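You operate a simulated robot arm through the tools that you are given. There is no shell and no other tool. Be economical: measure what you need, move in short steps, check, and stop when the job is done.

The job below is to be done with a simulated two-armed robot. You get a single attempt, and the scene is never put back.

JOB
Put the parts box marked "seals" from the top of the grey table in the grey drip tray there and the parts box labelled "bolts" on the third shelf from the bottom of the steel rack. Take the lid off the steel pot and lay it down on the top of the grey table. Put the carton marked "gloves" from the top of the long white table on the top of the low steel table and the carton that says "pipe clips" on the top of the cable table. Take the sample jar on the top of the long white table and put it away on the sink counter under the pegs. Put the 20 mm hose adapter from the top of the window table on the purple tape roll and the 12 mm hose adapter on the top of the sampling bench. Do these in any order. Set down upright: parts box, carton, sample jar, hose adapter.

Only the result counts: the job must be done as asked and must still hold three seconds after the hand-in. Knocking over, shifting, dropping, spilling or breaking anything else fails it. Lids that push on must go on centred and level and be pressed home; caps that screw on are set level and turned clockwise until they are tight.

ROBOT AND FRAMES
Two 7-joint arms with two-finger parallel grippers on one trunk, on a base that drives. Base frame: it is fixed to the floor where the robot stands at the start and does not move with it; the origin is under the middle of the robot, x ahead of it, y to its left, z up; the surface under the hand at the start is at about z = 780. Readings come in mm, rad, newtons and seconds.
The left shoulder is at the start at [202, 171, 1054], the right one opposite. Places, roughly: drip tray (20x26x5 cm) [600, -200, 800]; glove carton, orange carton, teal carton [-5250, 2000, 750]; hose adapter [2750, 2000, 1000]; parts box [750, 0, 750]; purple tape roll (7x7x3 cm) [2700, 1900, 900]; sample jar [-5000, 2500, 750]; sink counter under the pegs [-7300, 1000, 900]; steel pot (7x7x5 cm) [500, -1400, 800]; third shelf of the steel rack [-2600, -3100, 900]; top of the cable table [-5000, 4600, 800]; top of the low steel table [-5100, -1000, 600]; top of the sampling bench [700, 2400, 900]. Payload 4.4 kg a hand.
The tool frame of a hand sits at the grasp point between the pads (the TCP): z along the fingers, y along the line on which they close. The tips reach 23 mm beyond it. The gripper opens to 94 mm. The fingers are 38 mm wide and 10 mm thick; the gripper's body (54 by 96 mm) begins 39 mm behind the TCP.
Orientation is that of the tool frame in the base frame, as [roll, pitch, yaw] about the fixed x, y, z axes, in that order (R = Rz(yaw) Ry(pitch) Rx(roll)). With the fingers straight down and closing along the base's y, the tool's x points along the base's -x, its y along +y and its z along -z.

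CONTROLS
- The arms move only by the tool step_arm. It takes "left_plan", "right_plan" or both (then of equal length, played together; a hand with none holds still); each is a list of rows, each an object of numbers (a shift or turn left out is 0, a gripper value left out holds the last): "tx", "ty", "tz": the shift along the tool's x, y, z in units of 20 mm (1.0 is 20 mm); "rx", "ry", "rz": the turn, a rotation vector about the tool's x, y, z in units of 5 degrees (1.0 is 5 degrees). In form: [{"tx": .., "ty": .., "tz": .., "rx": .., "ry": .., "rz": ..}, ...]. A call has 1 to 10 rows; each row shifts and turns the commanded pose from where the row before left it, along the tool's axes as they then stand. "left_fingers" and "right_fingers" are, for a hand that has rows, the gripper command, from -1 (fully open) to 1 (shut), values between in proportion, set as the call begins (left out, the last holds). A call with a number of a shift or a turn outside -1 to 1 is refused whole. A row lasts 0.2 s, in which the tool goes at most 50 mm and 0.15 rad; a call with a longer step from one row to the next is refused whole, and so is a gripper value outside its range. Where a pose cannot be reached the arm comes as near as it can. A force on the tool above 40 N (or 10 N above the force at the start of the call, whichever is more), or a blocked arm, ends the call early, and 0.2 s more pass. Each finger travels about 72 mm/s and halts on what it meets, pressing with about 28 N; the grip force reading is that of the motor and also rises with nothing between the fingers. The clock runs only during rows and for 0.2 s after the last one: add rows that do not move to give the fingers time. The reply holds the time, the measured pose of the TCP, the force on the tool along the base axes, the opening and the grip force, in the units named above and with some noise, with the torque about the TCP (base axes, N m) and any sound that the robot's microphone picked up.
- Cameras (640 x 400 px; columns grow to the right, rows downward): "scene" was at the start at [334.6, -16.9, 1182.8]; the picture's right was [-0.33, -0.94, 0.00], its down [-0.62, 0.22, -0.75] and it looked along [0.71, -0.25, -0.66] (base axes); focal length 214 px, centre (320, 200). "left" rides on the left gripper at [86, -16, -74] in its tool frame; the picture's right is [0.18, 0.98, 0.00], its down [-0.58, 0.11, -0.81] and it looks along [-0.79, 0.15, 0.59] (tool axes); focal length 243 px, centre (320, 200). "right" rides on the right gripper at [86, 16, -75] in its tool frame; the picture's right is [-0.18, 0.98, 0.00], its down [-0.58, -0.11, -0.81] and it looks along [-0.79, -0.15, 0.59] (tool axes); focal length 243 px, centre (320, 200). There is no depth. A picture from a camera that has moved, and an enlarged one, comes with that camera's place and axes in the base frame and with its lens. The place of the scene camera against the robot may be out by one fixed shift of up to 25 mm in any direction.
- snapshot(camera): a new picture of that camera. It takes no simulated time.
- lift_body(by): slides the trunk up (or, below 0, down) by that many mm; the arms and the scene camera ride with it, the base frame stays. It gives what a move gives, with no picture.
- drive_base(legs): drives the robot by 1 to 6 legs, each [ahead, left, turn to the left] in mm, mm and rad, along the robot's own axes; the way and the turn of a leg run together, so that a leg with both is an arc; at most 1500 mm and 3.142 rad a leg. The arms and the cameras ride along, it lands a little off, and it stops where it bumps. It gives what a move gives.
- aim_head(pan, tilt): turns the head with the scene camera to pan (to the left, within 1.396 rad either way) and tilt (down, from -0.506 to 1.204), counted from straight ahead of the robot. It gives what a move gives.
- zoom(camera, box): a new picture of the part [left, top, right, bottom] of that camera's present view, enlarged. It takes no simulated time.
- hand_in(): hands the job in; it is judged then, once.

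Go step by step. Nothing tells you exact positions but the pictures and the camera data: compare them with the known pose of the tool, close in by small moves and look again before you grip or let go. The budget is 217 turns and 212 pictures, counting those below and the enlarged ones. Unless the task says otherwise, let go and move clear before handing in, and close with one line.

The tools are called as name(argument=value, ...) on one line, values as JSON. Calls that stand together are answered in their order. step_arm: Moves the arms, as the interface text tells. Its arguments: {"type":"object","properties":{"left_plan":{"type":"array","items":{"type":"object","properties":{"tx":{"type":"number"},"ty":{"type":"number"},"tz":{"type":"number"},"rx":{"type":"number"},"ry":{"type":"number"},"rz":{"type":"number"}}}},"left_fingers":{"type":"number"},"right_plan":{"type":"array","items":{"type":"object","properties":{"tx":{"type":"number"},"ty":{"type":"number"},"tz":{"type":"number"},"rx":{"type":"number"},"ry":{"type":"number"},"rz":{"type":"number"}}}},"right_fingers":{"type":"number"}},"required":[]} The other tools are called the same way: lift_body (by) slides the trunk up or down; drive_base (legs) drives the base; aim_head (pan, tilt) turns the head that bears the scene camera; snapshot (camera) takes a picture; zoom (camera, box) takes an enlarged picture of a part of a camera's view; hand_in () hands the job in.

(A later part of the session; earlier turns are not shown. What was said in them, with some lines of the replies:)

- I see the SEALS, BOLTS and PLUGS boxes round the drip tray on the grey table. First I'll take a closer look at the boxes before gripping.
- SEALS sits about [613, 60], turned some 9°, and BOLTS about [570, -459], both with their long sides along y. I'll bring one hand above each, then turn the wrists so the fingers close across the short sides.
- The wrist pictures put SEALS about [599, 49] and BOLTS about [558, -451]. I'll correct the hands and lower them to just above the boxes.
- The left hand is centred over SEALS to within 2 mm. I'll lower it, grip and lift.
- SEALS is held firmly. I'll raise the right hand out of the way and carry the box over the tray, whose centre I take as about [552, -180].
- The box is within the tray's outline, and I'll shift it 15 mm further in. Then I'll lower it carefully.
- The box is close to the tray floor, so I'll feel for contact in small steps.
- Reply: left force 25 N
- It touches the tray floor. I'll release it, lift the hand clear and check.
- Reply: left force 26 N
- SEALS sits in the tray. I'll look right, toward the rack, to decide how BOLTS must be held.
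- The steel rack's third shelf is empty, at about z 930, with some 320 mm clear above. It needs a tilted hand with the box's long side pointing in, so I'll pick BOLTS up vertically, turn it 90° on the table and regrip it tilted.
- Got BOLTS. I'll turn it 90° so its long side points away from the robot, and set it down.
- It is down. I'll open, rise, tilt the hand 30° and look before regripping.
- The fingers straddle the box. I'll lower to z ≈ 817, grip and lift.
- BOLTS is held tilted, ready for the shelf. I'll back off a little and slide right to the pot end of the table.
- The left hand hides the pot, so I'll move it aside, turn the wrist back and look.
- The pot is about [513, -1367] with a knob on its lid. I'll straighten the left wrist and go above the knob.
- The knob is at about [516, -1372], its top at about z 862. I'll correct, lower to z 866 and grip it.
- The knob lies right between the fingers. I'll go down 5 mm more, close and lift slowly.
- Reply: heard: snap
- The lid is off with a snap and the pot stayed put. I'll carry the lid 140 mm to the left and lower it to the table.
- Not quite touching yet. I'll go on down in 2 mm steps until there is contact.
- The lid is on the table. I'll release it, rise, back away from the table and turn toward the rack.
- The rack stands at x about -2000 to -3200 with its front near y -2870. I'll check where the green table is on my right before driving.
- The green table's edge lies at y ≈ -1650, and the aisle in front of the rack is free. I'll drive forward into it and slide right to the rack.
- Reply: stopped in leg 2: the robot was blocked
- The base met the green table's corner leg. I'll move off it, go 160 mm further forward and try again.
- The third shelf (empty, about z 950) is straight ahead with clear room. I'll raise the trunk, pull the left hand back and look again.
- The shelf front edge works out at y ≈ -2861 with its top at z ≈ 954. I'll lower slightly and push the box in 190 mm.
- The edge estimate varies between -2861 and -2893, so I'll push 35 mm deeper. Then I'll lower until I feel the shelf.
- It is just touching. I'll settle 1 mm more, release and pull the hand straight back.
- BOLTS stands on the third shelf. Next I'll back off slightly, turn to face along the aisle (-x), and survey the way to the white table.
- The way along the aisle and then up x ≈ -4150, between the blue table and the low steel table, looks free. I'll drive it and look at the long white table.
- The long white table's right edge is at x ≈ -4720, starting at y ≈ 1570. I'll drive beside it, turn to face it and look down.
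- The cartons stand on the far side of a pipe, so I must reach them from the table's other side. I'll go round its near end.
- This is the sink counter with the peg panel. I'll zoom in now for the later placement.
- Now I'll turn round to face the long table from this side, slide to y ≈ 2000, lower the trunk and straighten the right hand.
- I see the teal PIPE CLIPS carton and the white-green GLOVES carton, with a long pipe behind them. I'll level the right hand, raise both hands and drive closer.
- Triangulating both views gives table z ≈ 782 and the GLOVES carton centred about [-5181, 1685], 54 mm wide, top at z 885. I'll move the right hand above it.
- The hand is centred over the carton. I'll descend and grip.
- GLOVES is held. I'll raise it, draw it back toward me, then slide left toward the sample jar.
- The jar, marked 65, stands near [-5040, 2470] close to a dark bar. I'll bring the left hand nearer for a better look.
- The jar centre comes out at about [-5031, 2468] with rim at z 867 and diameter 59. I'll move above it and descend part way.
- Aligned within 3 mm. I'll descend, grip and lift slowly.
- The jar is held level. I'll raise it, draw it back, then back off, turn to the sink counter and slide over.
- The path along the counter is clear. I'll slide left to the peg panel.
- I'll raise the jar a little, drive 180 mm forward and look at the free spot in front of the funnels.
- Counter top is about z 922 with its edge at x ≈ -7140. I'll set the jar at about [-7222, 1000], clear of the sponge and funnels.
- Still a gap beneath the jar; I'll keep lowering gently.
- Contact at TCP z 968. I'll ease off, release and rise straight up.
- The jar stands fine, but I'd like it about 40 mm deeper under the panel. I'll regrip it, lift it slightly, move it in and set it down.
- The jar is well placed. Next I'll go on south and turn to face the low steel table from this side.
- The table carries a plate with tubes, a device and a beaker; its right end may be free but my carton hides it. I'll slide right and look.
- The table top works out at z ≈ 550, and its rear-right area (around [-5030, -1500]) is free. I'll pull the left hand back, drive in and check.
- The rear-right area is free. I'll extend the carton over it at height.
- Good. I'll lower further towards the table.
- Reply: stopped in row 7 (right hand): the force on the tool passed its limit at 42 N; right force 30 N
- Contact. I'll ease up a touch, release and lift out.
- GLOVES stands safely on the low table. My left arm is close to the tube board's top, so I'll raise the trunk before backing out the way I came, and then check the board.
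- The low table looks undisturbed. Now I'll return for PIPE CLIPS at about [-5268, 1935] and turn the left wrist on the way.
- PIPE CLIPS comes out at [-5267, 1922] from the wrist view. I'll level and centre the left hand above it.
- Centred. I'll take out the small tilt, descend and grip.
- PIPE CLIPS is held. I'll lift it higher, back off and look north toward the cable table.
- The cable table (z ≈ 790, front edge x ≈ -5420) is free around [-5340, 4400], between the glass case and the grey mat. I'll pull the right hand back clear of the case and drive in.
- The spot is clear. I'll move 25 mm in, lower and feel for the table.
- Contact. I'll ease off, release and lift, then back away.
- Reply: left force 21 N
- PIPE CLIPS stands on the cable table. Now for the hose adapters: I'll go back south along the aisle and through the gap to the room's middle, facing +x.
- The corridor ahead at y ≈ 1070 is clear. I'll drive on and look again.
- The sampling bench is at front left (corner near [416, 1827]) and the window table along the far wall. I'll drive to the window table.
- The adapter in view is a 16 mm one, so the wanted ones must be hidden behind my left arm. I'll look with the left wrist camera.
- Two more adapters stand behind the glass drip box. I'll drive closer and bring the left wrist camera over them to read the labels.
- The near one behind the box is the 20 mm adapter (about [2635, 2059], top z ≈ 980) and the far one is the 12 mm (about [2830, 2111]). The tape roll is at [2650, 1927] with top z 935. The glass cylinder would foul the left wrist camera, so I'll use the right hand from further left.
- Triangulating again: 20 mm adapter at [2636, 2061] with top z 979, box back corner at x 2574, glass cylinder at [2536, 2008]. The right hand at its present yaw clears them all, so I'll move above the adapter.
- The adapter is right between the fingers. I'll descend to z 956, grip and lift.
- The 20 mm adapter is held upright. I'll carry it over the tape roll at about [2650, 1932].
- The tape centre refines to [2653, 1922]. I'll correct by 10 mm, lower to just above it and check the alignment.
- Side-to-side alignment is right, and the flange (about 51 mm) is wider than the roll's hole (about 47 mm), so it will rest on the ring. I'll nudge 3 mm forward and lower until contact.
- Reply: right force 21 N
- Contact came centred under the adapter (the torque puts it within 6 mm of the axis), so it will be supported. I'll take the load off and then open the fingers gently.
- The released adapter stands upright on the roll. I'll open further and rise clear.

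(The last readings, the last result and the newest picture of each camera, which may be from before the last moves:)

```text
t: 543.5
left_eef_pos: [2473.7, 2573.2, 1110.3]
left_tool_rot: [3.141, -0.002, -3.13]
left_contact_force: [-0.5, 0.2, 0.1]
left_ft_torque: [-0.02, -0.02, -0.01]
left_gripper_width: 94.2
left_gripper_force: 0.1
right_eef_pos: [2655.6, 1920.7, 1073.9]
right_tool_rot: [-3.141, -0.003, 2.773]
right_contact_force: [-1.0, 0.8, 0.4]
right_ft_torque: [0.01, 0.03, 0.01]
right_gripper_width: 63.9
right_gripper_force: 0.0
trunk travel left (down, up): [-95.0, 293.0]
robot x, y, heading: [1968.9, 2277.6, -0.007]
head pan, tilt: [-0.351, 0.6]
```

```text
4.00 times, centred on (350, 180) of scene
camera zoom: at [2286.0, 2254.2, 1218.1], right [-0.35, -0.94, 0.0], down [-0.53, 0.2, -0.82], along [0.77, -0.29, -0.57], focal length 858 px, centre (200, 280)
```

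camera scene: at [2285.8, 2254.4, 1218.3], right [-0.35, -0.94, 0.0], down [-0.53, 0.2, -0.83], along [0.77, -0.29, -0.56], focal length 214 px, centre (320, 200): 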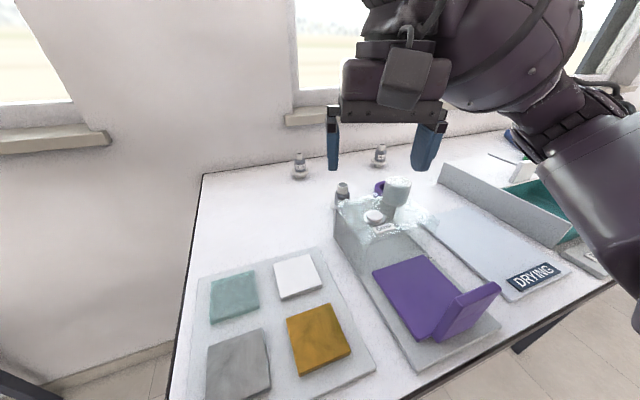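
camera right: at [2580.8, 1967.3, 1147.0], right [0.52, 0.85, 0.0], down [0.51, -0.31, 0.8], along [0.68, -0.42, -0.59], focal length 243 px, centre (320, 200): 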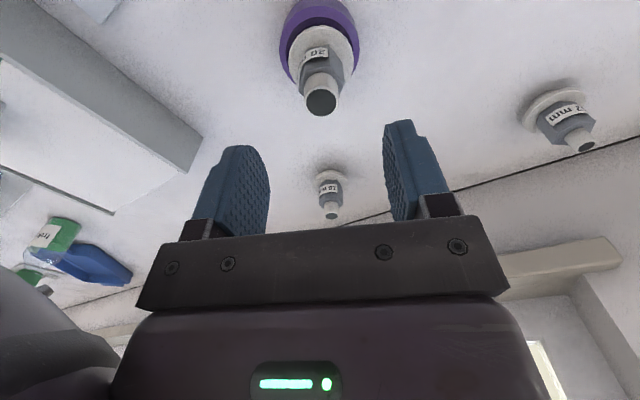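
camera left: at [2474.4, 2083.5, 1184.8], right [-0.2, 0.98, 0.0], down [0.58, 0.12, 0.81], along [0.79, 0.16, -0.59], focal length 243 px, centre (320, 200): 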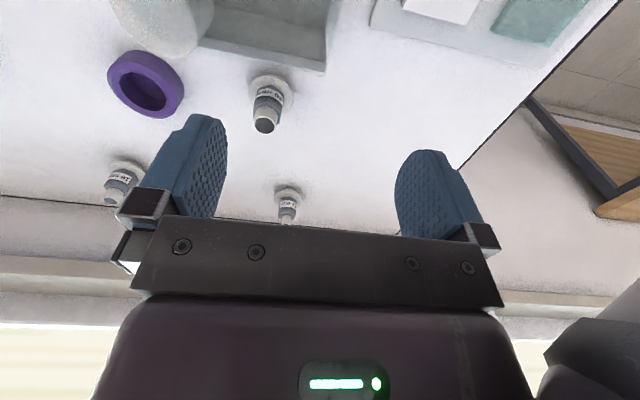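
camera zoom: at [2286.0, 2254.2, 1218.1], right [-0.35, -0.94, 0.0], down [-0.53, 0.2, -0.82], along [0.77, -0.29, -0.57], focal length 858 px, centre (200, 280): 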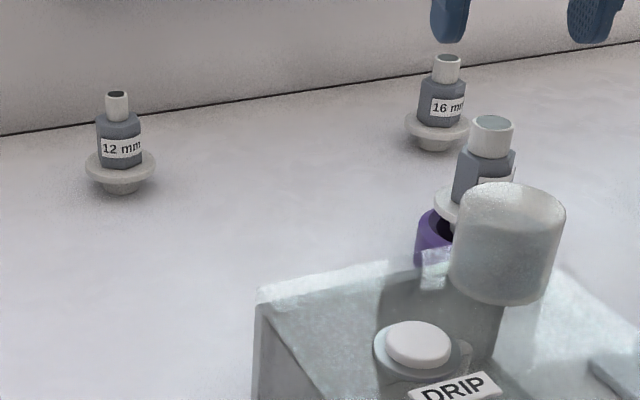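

The 20 mm adapter stands on the tape roll. The 12 mm one is at [2832, 2097], so I'll square the hand, tilt it 20° to keep the wrist away from the window sill, and move above it.

step_arm(right_plan=[{"rz": -1}, {"rz": -1}, {"rz": -1}, {"rz": -1}, {"rz": -0.2}, {"ry": -1}, {"ry": -1}, {"ry": -1}, {"ry": -1}])

step_arm(right_plan=[{"tx": -0.776, "ty": 0.88, "tz": 0.442}, {"tx": -0.776, "ty": 0.88, "tz": 0.442}, {"tx": -0.776, "ty": 0.88, "tz": 0.442}, {"tx": -0.776, "ty": 0.88, "tz": 0.442}, {"tx": -0.776, "ty": 0.88, "tz": 0.442}, {"tx": -0.776, "ty": 0.88, "tz": 0.442}, {"tx": -0.776, "ty": 0.88, "tz": 0.442}, {"tx": -0.776, "ty": 0.88, "tz": 0.442}, {"tx": -0.776, "ty": 0.88, "tz": 0.442}, {"tx": -0.776, "ty": 0.88, "tz": 0.442}])

snapshot(camera="right")

snapshot(camera="scene")

```text
t: 545.5
left_eef_pos: [2473.4, 2571.3, 1112.0]
left_tool_rot: [-3.142, -0.003, -3.132]
left_contact_force: [0.8, -0.9, 1.1]
left_ft_torque: [0.02, -0.02, -0.02]
left_gripper_width: 94.0
left_gripper_force: 0.1
right_eef_pos: [2654.7, 1921.6, 1072.9]
right_tool_rot: [3.14, 0.347, -3.141]
right_contact_force: [0.5, -0.1, 0.1]
right_ft_torque: [-0.02, 0.0, 0.03]
right_gripper_width: 64.0
right_gripper_force: 0.0
trunk travel left (down, up): [-95.0, 293.0]
robot x, y, heading: [1966.2, 2275.5, -0.007]
head pan, tilt: [-0.351, 0.6]
```

```text
t: 547.7
left_eef_pos: [2473.6, 2573.9, 1110.8]
left_tool_rot: [-3.141, -0.001, -3.131]
left_contact_force: [-0.3, -1.2, -0.1]
left_ft_torque: [0.0, 0.02, 0.03]
left_gripper_width: 93.9
left_gripper_force: 0.0
right_eef_pos: [2830.9, 2098.3, 1041.6]
right_tool_rot: [3.14, 0.345, -3.141]
right_contact_force: [0.2, -0.8, -0.1]
right_ft_torque: [-0.02, 0.01, 0.0]
right_gripper_width: 63.9
right_gripper_force: 0.0
trunk travel left (down, up): [-95.0, 293.0]
robot x, y, heading: [1969.2, 2274.6, -0.006]
head pan, tilt: [-0.351, 0.6]
```

```text
53 pictures are left
camera right: at [2724.5, 2114.3, 1082.0], right [0.17, 0.98, 0.06], down [0.27, -0.11, 0.96], along [0.95, -0.15, -0.29], focal length 243 px, centre (320, 200)
```

right: 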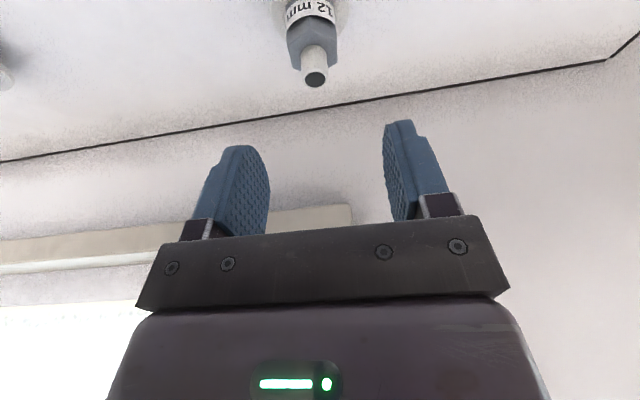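

```text
52 pictures are left
camera scene: at [2286.1, 2254.8, 1218.1], right [-0.35, -0.94, 0.0], down [-0.53, 0.2, -0.83], along [0.77, -0.29, -0.56], focal length 214 px, centre (320, 200)
```

scene: 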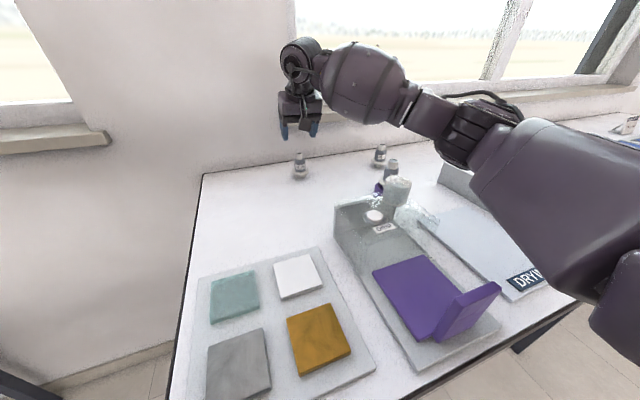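

Aligned within 2 mm. I'll descend, grip and lift.

step_arm(right_plan=[{"tx": 0.284, "tz": 0.78}, {"tx": 0.284, "tz": 0.78}, {"tx": 0.284, "tz": 0.78}, {"tx": 0.284, "tz": 0.78}, {"tx": 0.27, "tz": 0.74}, {}])

step_arm(right_plan=[{}, {}, {}, {}, {}], right_fingers=1)

step_arm(right_plan=[{"tx": -0.1, "tz": -0.28}, {"tx": -0.342, "tz": -0.94}, {"tx": -0.342, "tz": -0.94}, {"tx": -0.342, "tz": -0.94}, {"tx": -0.342, "tz": -0.94}, {}])

snapshot(camera="right")

```text
t: 549.1
left_eef_pos: [2473.1, 2573.6, 1111.7]
left_tool_rot: [3.142, -0.001, -3.132]
left_contact_force: [0.3, 0.3, -0.3]
left_ft_torque: [0.0, 0.0, -0.03]
left_gripper_width: 94.2
left_gripper_force: 0.0
right_eef_pos: [2829.6, 2097.1, 961.4]
right_tool_rot: [3.14, 0.347, -3.141]
right_contact_force: [-0.2, -0.4, 0.2]
right_ft_torque: [-0.01, -0.03, -0.01]
right_gripper_width: 63.9
right_gripper_force: 0.0
trunk travel left (down, up): [-95.0, 293.0]
robot x, y, heading: [1972.9, 2277.6, -0.005]
head pan, tilt: [-0.351, 0.6]
```

```text
t: 550.3
left_eef_pos: [2473.3, 2575.0, 1111.9]
left_tool_rot: [3.141, -0.001, -3.131]
left_contact_force: [0.6, -0.3, 0.3]
left_ft_torque: [0.01, 0.0, -0.02]
left_gripper_width: 93.9
left_gripper_force: 0.0
right_eef_pos: [2831.8, 2097.3, 959.0]
right_tool_rot: [3.139, 0.345, 3.14]
right_contact_force: [1.0, 0.8, -0.1]
right_ft_torque: [0.01, 0.03, 0.01]
right_gripper_width: 32.6
right_gripper_force: 27.8
trunk travel left (down, up): [-95.0, 293.0]
robot x, y, heading: [1969.4, 2276.4, -0.006]
head pan, tilt: [-0.351, 0.6]
```

```text
t: 551.7
left_eef_pos: [2473.3, 2573.5, 1110.9]
left_tool_rot: [3.14, -0.001, -3.131]
left_contact_force: [0.4, -0.8, -0.2]
left_ft_torque: [0.02, 0.01, 0.0]
left_gripper_width: 93.9
left_gripper_force: 0.0
right_eef_pos: [2831.0, 2097.0, 1045.5]
right_tool_rot: [3.14, 0.345, -3.141]
right_contact_force: [-0.9, -1.0, 0.2]
right_ft_torque: [0.0, 0.01, -0.01]
right_gripper_width: 32.7
right_gripper_force: 27.8
trunk travel left (down, up): [-95.0, 293.0]
robot x, y, heading: [1968.2, 2277.9, -0.006]
head pan, tilt: [-0.351, 0.6]
```

```text
51 pictures are left
camera right: at [2724.4, 2113.6, 1086.0], right [0.17, 0.98, 0.06], down [0.27, -0.11, 0.96], along [0.95, -0.15, -0.29], focal length 243 px, centre (320, 200)
```

right: 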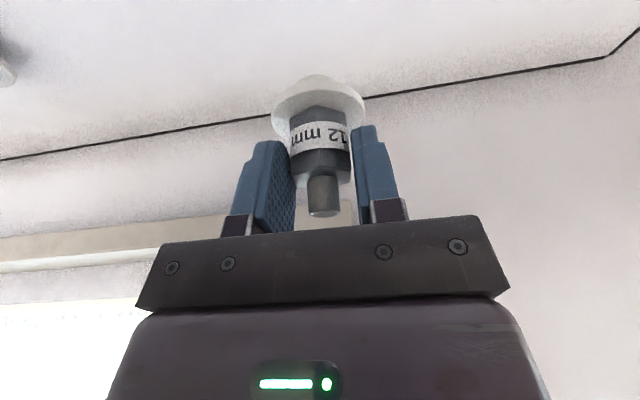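

The 12 mm adapter is held. I'll lift and draw it back, back off from the table and look toward the sampling bench.

step_arm(right_plan=[{"tx": -0.342, "tz": -0.94}, {"tx": -0.342, "tz": -0.94}, {"tx": 0.94, "tz": -0.342}, {"tx": 0.94, "tz": -0.342}, {"tx": 0.94, "tz": -0.342}, {"tx": 0.94, "tz": -0.342}, {"tx": 0.94, "tz": -0.342}, {"tx": 0.94, "tz": -0.342}, {"tx": 0.94, "tz": -0.342}, {"tx": 0.94, "tz": -0.342}])

drive_base(legs=[[-400, 0, 0]])

aim_head(pan=1.39, tilt=0.4)

snapshot(camera="scene")

```text
t: 553.9
left_eef_pos: [2473.6, 2572.6, 1112.0]
left_tool_rot: [-3.142, -0.002, -3.131]
left_contact_force: [-0.8, 0.8, -1.3]
left_ft_torque: [-0.01, -0.03, 0.02]
left_gripper_width: 93.9
left_gripper_force: 0.1
right_eef_pos: [2670.3, 2096.6, 1087.0]
right_tool_rot: [3.141, 0.347, 3.14]
right_contact_force: [0.3, 0.8, -0.5]
right_ft_torque: [0.02, 0.03, 0.02]
right_gripper_width: 32.4
right_gripper_force: 27.8
trunk travel left (down, up): [-95.0, 293.0]
robot x, y, heading: [1968.7, 2274.3, -0.008]
head pan, tilt: [-0.351, 0.6]
```

```text
t: 556.4
left_eef_pos: [2074.4, 2575.2, 1110.8]
left_tool_rot: [-3.141, -0.003, -3.134]
left_contact_force: [-0.9, -0.4, -0.4]
left_ft_torque: [-0.01, -0.01, -0.01]
left_gripper_width: 94.0
left_gripper_force: 0.1
right_eef_pos: [2271.9, 2099.7, 1086.1]
right_tool_rot: [3.14, 0.345, 3.14]
right_contact_force: [-0.2, 0.3, -0.3]
right_ft_torque: [-0.01, -0.01, 0.0]
right_gripper_width: 32.3
right_gripper_force: 28.0
trunk travel left (down, up): [-95.0, 293.0]
robot x, y, heading: [1567.8, 2280.6, -0.007]
head pan, tilt: [-0.351, 0.6]
```

```text
t: 558.2
left_eef_pos: [2073.8, 2575.2, 1111.2]
left_tool_rot: [-3.141, -0.001, -3.133]
left_contact_force: [0.9, -0.3, 0.8]
left_ft_torque: [0.0, 0.0, -0.02]
left_gripper_width: 94.0
left_gripper_force: 0.1
right_eef_pos: [2270.4, 2099.5, 1086.0]
right_tool_rot: [3.14, 0.348, 3.138]
right_contact_force: [-0.1, 0.6, -1.4]
right_ft_torque: [0.02, 0.02, 0.04]
right_gripper_width: 32.5
right_gripper_force: 27.9
trunk travel left (down, up): [-95.0, 293.0]
robot x, y, heading: [1566.5, 2282.7, -0.007]
head pan, tilt: [1.389, 0.4]
```

```text
50 pictures are left
camera scene: at [1821.2, 2379.1, 1236.4], right [0.98, -0.19, 0.0], down [-0.07, -0.38, -0.92], along [0.17, 0.9, -0.39], focal length 214 px, centre (320, 200)
```

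scene: 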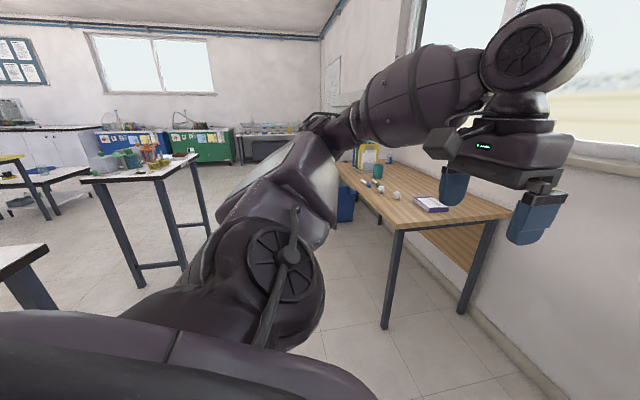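

The wooden table is well away; the sampling bench spans roughly x 416–1183, y 1827–2994. I'll approach its south end: slide south, turn to face +y, then move in front of it.

drive_base(legs=[[0, -1300, 0], [0, 0, 1.577], [0, 800, 0]])

aim_head(pan=0.0, tilt=0.45)

snapshot(camera="scene")

```text
t: 580.6
left_eef_pos: [463.5, 1495.6, 1111.2]
left_tool_rot: [-3.14, -0.002, -1.569]
left_contact_force: [0.5, 1.2, -0.3]
left_ft_torque: [-0.02, -0.07, -0.01]
left_gripper_width: 94.2
left_gripper_force: 0.0
right_eef_pos: [940.7, 1689.8, 1085.9]
right_tool_rot: [3.141, 0.345, -1.581]
right_contact_force: [1.0, 0.2, -1.2]
right_ft_torque: [-0.01, 0.01, 0.02]
right_gripper_width: 32.2
right_gripper_force: 27.7
trunk travel left (down, up): [-95.0, 293.0]
robot x, y, heading: [754.0, 987.3, 1.554]
head pan, tilt: [1.389, 0.4]
```

```text
t: 582.1
left_eef_pos: [463.6, 1496.2, 1111.7]
left_tool_rot: [-3.141, -0.002, -1.569]
left_contact_force: [-0.6, -0.7, 0.0]
left_ft_torque: [0.03, 0.0, 0.05]
left_gripper_width: 94.0
left_gripper_force: 0.0
right_eef_pos: [941.2, 1690.0, 1087.1]
right_tool_rot: [3.14, 0.344, -1.581]
right_contact_force: [0.8, 0.7, -0.3]
right_ft_torque: [0.0, -0.01, 0.01]
right_gripper_width: 32.0
right_gripper_force: 28.6
trunk travel left (down, up): [-95.0, 293.0]
robot x, y, heading: [757.2, 988.4, 1.553]
head pan, tilt: [0.0, 0.45]
```

```text
49 pictures are left
camera scene: at [763.0, 1324.5, 1231.8], right [1.0, -0.02, 0.0], down [-0.01, -0.44, -0.9], along [0.01, 0.9, -0.44], focal length 214 px, centre (320, 200)
```

scene: 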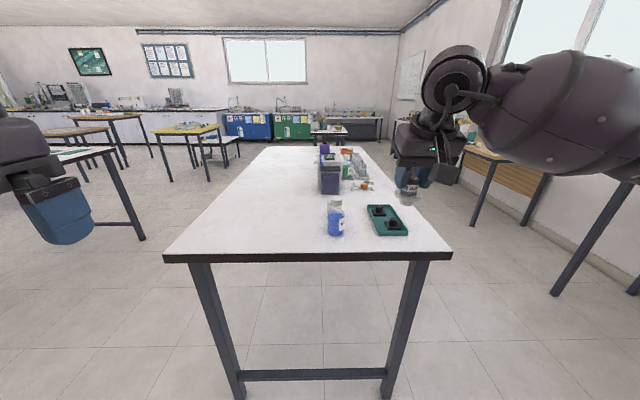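

The bench is straight ahead with its left half free. I'll slide left, move in, and check with the wrist camera.

drive_base(legs=[[0, 230, 0.017], [180, 0, 0]])

snapshot(camera="scene")

snapshot(camera="right")

```text
t: 585.9
left_eef_pos: [226.2, 1673.9, 1112.0]
left_tool_rot: [3.141, -0.001, -1.555]
left_contact_force: [-0.2, -0.7, -0.7]
left_ft_torque: [-0.01, 0.01, 0.0]
left_gripper_width: 93.9
left_gripper_force: 0.1
right_eef_pos: [702.0, 1874.0, 1086.9]
right_tool_rot: [3.14, 0.344, -1.567]
right_contact_force: [0.7, 0.0, -1.3]
right_ft_torque: [-0.02, 0.02, 0.0]
right_gripper_width: 32.1
right_gripper_force: 27.9
trunk travel left (down, up): [-95.0, 293.0]
robot x, y, heading: [524.1, 1168.4, 1.571]
head pan, tilt: [0.0, 0.45]
```

```text
48 pictures are left
camera scene: at [529.1, 1506.2, 1231.8], right [1.0, 0.0, 0.0], down [0.0, -0.44, -0.9], along [0.0, 0.9, -0.44], focal length 214 px, centre (320, 200)
```

scene: 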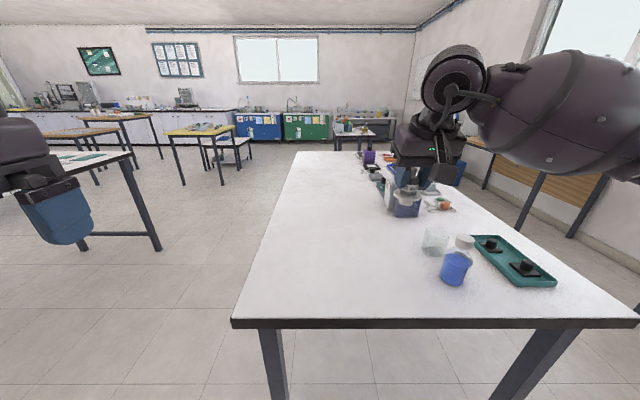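

```text
47 pictures are left
camera right: at [685.9, 1767.5, 1126.8], right [-0.98, 0.17, 0.06], down [0.11, 0.27, 0.96], along [0.14, 0.95, -0.29], focal length 243 px, centre (320, 200)
```

right: 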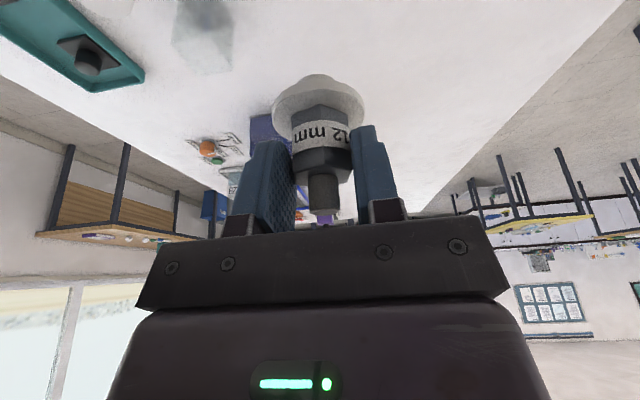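

The bench top works out at z 855 with its edge at y 1753. I'll set the adapter at about [620, 1890], clear of everything.

step_arm(right_plan=[{"tx": -0.15, "ty": 0.82, "tz": 0.055}, {"tx": -0.15, "ty": 0.82, "tz": 0.055}, {"tx": -0.15, "ty": 0.82, "tz": 0.055}, {"tx": -0.15, "ty": 0.82, "tz": 0.055}, {"tx": -0.15, "ty": 0.82, "tz": 0.055}, {"tx": 0.342, "tz": 0.94}, {"tx": 0.342, "tz": 0.94}, {"tx": 0.342, "tz": 0.94}, {"tx": 0.342, "tz": 0.94}, {"tx": 0.342, "tz": 0.94}])

step_arm(right_plan=[{"tx": 0.342, "tz": 0.94}, {"tx": 0.342, "tz": 0.94}, {"tx": 0.342, "tz": 0.94}, {}])

snapshot(camera="right")

zoom(camera="scene", box=[280, 140, 480, 320])

```text
t: 588.1
left_eef_pos: [227.6, 1674.0, 1110.8]
left_tool_rot: [3.141, -0.002, -1.555]
left_contact_force: [0.1, 0.1, 0.2]
left_ft_torque: [0.0, -0.01, 0.01]
left_gripper_width: 93.7
left_gripper_force: 0.0
right_eef_pos: [618.5, 1890.7, 986.2]
right_tool_rot: [3.14, 0.345, -1.566]
right_contact_force: [0.8, 0.1, -1.5]
right_ft_torque: [-0.01, 0.03, 0.0]
right_gripper_width: 32.3
right_gripper_force: 27.8
trunk travel left (down, up): [-95.0, 293.0]
robot x, y, heading: [528.7, 1168.0, 1.572]
head pan, tilt: [0.0, 0.45]
```

```text
t: 589.1
left_eef_pos: [226.3, 1672.5, 1112.2]
left_tool_rot: [-3.142, -0.002, -1.554]
left_contact_force: [0.0, -0.8, -0.1]
left_ft_torque: [0.02, -0.02, 0.0]
left_gripper_width: 93.9
left_gripper_force: 0.0
right_eef_pos: [619.9, 1889.2, 927.3]
right_tool_rot: [3.139, 0.346, -1.565]
right_contact_force: [0.3, -0.2, -1.1]
right_ft_torque: [0.01, -0.04, 0.01]
right_gripper_width: 31.7
right_gripper_force: 28.4
trunk travel left (down, up): [-95.0, 293.0]
robot x, y, heading: [527.6, 1170.7, 1.567]
head pan, tilt: [0.0, 0.45]
```

```text
46 pictures are left
camera right: at [603.9, 1782.1, 967.4], right [-0.98, 0.17, 0.06], down [0.11, 0.27, 0.96], along [0.14, 0.95, -0.29], focal length 243 px, centre (320, 200)
```

right: 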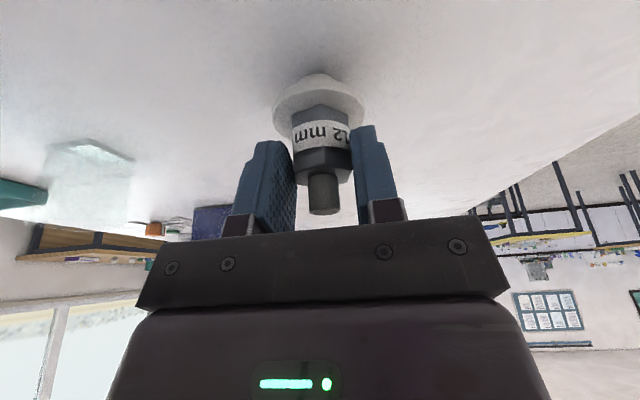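

```text
2.22 times, centred on (380, 230) of scene
camera zoom: at [529.1, 1505.5, 1232.0], right [1.0, 0.0, 0.0], down [0.0, -0.44, -0.9], along [0.0, 0.9, -0.44], focal length 477 px, centre (187, 133)
```

zoom: 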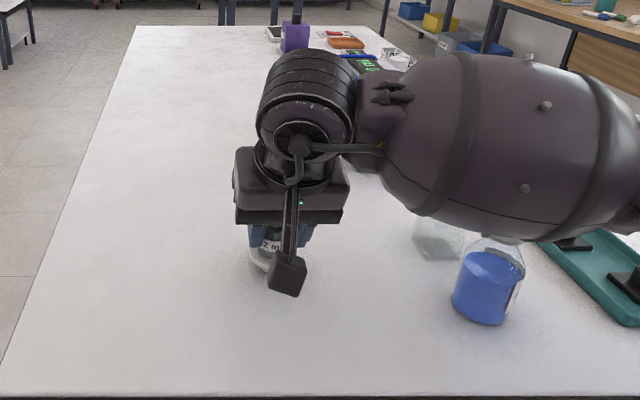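

step_arm(right_plan=[{"tx": 0.034, "tz": 0.094}, {"tx": 0.034, "tz": 0.094}, {"tx": 0.034, "tz": 0.094}, {"tx": 0.034, "tz": 0.094}, {"tx": 0.034, "tz": 0.094}, {"tx": 0.034, "tz": 0.094}, {"tx": 0.034, "tz": 0.094}])

step_arm(right_plan=[{"tx": 0.034, "tz": 0.094}, {"tx": 0.034, "tz": 0.094}, {"tx": 0.034, "tz": 0.094}])

```text
t: 590.7
left_eef_pos: [228.1, 1670.3, 1113.9]
left_tool_rot: [-3.141, 0.003, -1.555]
left_contact_force: [-0.9, 1.1, -0.6]
left_ft_torque: [0.0, -0.02, -0.03]
left_gripper_width: 94.0
left_gripper_force: 0.0
right_eef_pos: [620.8, 1889.6, 918.7]
right_tool_rot: [3.136, 0.358, -1.569]
right_contact_force: [4.4, 2.5, 34.3]
right_ft_torque: [0.41, -0.39, 0.03]
right_gripper_width: 31.6
right_gripper_force: 28.2
trunk travel left (down, up): [-95.0, 293.0]
robot x, y, heading: [529.0, 1171.0, 1.568]
head pan, tilt: [0.0, 0.45]
```

```text
t: 591.5
left_eef_pos: [226.5, 1671.4, 1113.2]
left_tool_rot: [3.141, 0.002, -1.554]
left_contact_force: [-0.1, -0.1, -0.5]
left_ft_torque: [0.02, 0.0, -0.02]
left_gripper_width: 94.1
left_gripper_force: 0.0
right_eef_pos: [617.2, 1886.9, 909.0]
right_tool_rot: [3.139, 0.348, -1.564]
right_contact_force: [0.3, -4.6, 29.5]
right_ft_torque: [0.05, -0.1, 0.03]
right_gripper_width: 28.9
right_gripper_force: 28.1
trunk travel left (down, up): [-95.0, 293.0]
robot x, y, heading: [526.9, 1167.1, 1.565]
head pan, tilt: [0.0, 0.45]
```

The hex settled to its flats and the adapter is on the bench. I'll take the load off and look before opening.

step_arm(right_plan=[{"tx": -0.07, "tz": -0.19}, {}])

snapshot(camera="right")

```text
t: 592.1
left_eef_pos: [226.6, 1671.9, 1111.1]
left_tool_rot: [-3.141, -0.002, -1.555]
left_contact_force: [0.8, 0.4, 0.5]
left_ft_torque: [0.01, 0.01, -0.03]
left_gripper_width: 93.9
left_gripper_force: 0.1
right_eef_pos: [618.6, 1887.2, 909.7]
right_tool_rot: [3.138, 0.344, -1.566]
right_contact_force: [-2.7, -3.1, 12.1]
right_ft_torque: [0.1, 0.13, 0.05]
right_gripper_width: 28.9
right_gripper_force: 27.3
trunk travel left (down, up): [-95.0, 293.0]
robot x, y, heading: [526.7, 1169.3, 1.57]
head pan, tilt: [0.0, 0.45]
```

```text
44 pictures are left
camera right: at [603.2, 1781.1, 949.8], right [-0.98, 0.17, 0.06], down [0.11, 0.28, 0.95], along [0.14, 0.95, -0.29], focal length 243 px, centre (320, 200)
```

right: 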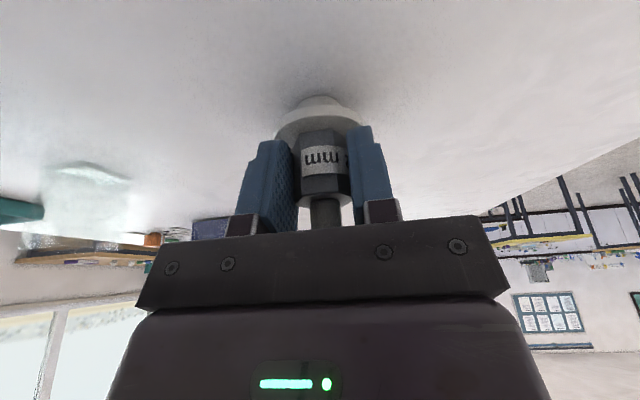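

step_arm(right_plan=[{"tx": -0.03, "tz": -0.09}, {}, {}, {}], right_fingers=0.2)

zoom(camera="right", box=[220, 60, 420, 230])

```text
t: 593.1
left_eef_pos: [226.4, 1673.3, 1110.3]
left_tool_rot: [-3.141, -0.002, -1.554]
left_contact_force: [-0.8, -0.2, -0.3]
left_ft_torque: [-0.03, 0.0, -0.01]
left_gripper_width: 94.1
left_gripper_force: 0.1
right_eef_pos: [619.6, 1888.3, 912.3]
right_tool_rot: [3.141, 0.346, -1.566]
right_contact_force: [0.4, 0.3, 0.9]
right_ft_torque: [0.0, -0.01, 0.02]
right_gripper_width: 37.6
right_gripper_force: 0.1
trunk travel left (down, up): [-95.0, 293.0]
robot x, y, heading: [527.5, 1169.0, 1.574]
head pan, tilt: [0.0, 0.45]
```

```text
2.35 times, centred on (320, 145) of right
camera zoom: at [603.5, 1782.1, 952.6], right [-0.98, 0.17, 0.06], down [0.11, 0.27, 0.96], along [0.14, 0.95, -0.29], focal length 571 px, centre (320, 329)
```

zoom: 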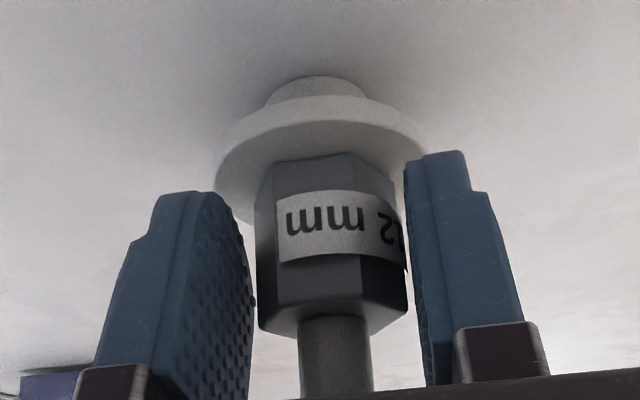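

It stands upright and free. I'll open, rise straight up and verify.

step_arm(right_plan=[{}, {}, {}, {"tx": -0.17, "tz": -0.47}, {"tx": -0.342, "tz": -0.94}, {"tx": -0.342, "tz": -0.94}, {"tx": -0.342, "tz": -0.94}, {"tx": -0.342, "tz": -0.94}, {"tx": -0.342, "tz": -0.94}], right_fingers=-0.4)

drive_base(legs=[[-250, 0, 0]])

snapshot(camera="scene")

```text
t: 595.1
left_eef_pos: [227.8, 1673.2, 1111.6]
left_tool_rot: [3.141, 0.001, -1.555]
left_contact_force: [0.8, -0.2, -0.4]
left_ft_torque: [-0.03, 0.0, -0.03]
left_gripper_width: 93.9
left_gripper_force: 0.0
right_eef_pos: [619.7, 1888.8, 1023.4]
right_tool_rot: [3.138, 0.346, -1.565]
right_contact_force: [-0.2, -0.9, 0.4]
right_ft_torque: [0.01, 0.0, 0.02]
right_gripper_width: 65.6
right_gripper_force: 0.1
trunk travel left (down, up): [-95.0, 293.0]
robot x, y, heading: [527.5, 1169.4, 1.571]
head pan, tilt: [0.0, 0.45]
```

```text
t: 596.9
left_eef_pos: [226.9, 1425.5, 1111.4]
left_tool_rot: [-3.14, -0.001, -1.553]
left_contact_force: [0.6, 0.5, 0.5]
left_ft_torque: [0.05, 0.02, 0.04]
left_gripper_width: 94.0
left_gripper_force: 0.2
right_eef_pos: [619.0, 1642.4, 1021.2]
right_tool_rot: [3.139, 0.345, -1.564]
right_contact_force: [0.1, 0.3, 0.0]
right_ft_torque: [-0.04, 0.01, 0.0]
right_gripper_width: 66.0
right_gripper_force: 0.0
trunk travel left (down, up): [-95.0, 293.0]
robot x, y, heading: [521.5, 921.8, 1.574]
head pan, tilt: [0.0, 0.45]
```

```text
42 pictures are left
camera scene: at [528.5, 1258.2, 1231.8], right [1.0, 0.0, 0.0], down [0.0, -0.43, -0.9], along [0.0, 0.9, -0.43], focal length 214 px, centre (320, 200)
```

scene: 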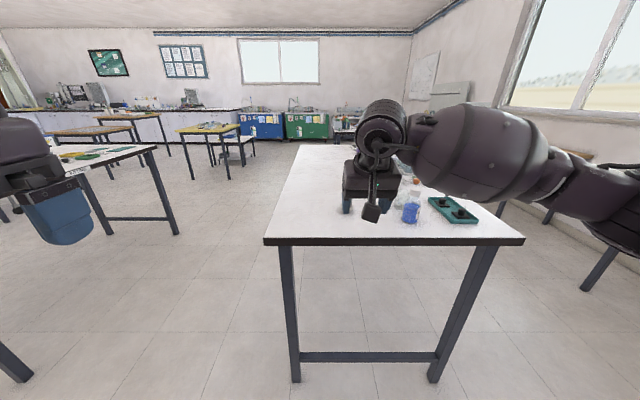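

snapshot(camera="right")

```text
41 pictures are left
camera right: at [603.0, 1535.1, 1062.9], right [-0.98, 0.17, 0.06], down [0.11, 0.27, 0.96], along [0.14, 0.95, -0.29], focal length 243 px, centre (320, 200)
```

right: 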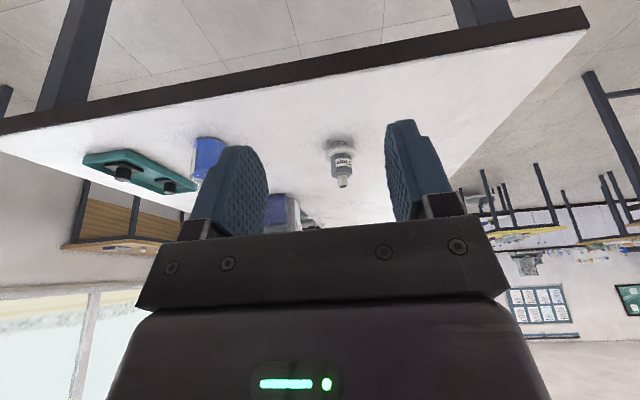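

The 12 mm adapter stands on the bench. A last check that the 20 mm one still stands on the tape roll, and a glance at the grey table.

aim_head(pan=-1.13, tilt=0.1)

snapshot(camera="scene")

```text
t: 598.2
left_eef_pos: [225.9, 1427.7, 1111.2]
left_tool_rot: [-3.14, -0.003, -1.553]
left_contact_force: [-0.6, -0.6, 0.4]
left_ft_torque: [-0.02, 0.02, 0.02]
left_gripper_width: 94.2
left_gripper_force: 0.0
right_eef_pos: [618.5, 1642.0, 1022.6]
right_tool_rot: [3.14, 0.346, -1.564]
right_contact_force: [-0.2, -0.4, 0.0]
right_ft_torque: [0.01, -0.04, -0.03]
right_gripper_width: 65.7
right_gripper_force: 0.1
trunk travel left (down, up): [-95.0, 293.0]
robot x, y, heading: [529.6, 920.3, 1.57]
head pan, tilt: [-1.129, 0.099]
```

```text
40 pictures are left
camera scene: at [611.7, 1206.1, 1264.4], right [0.43, -0.9, 0.0], down [-0.09, -0.04, -0.99], along [0.9, 0.43, -0.1], focal length 214 px, centre (320, 200)
```

scene: 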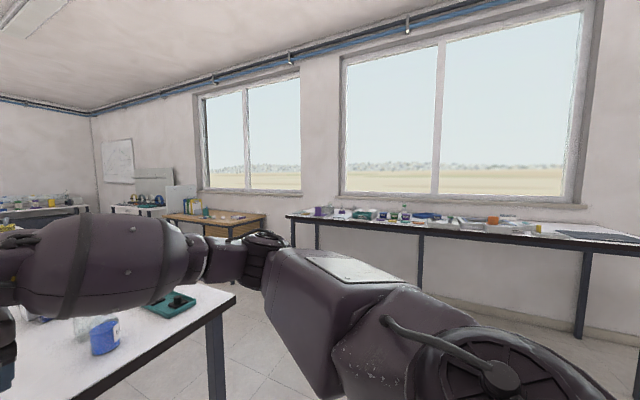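

zoom(camera="scene", box=[290, 185, 390, 245])

```text
6.40 times, centred on (340, 215) of scene
camera zoom: at [611.7, 1206.1, 1264.4], right [0.43, -0.9, 0.0], down [-0.09, -0.04, -0.99], along [0.9, 0.43, -0.1], focal length 1373 px, centre (192, 104)
```

zoom: 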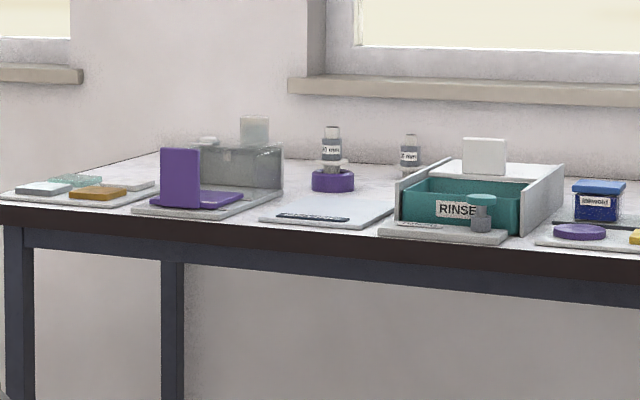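

The 20 mm adapter stands upright on the purple roll, and everything else is in place with both hands empty and clear. I'm handing in.

hand_in()

```text
The job is handed in.
```

All eight placements are done and handed in; the last look at each showed it in place, and nothing else looked disturbed.
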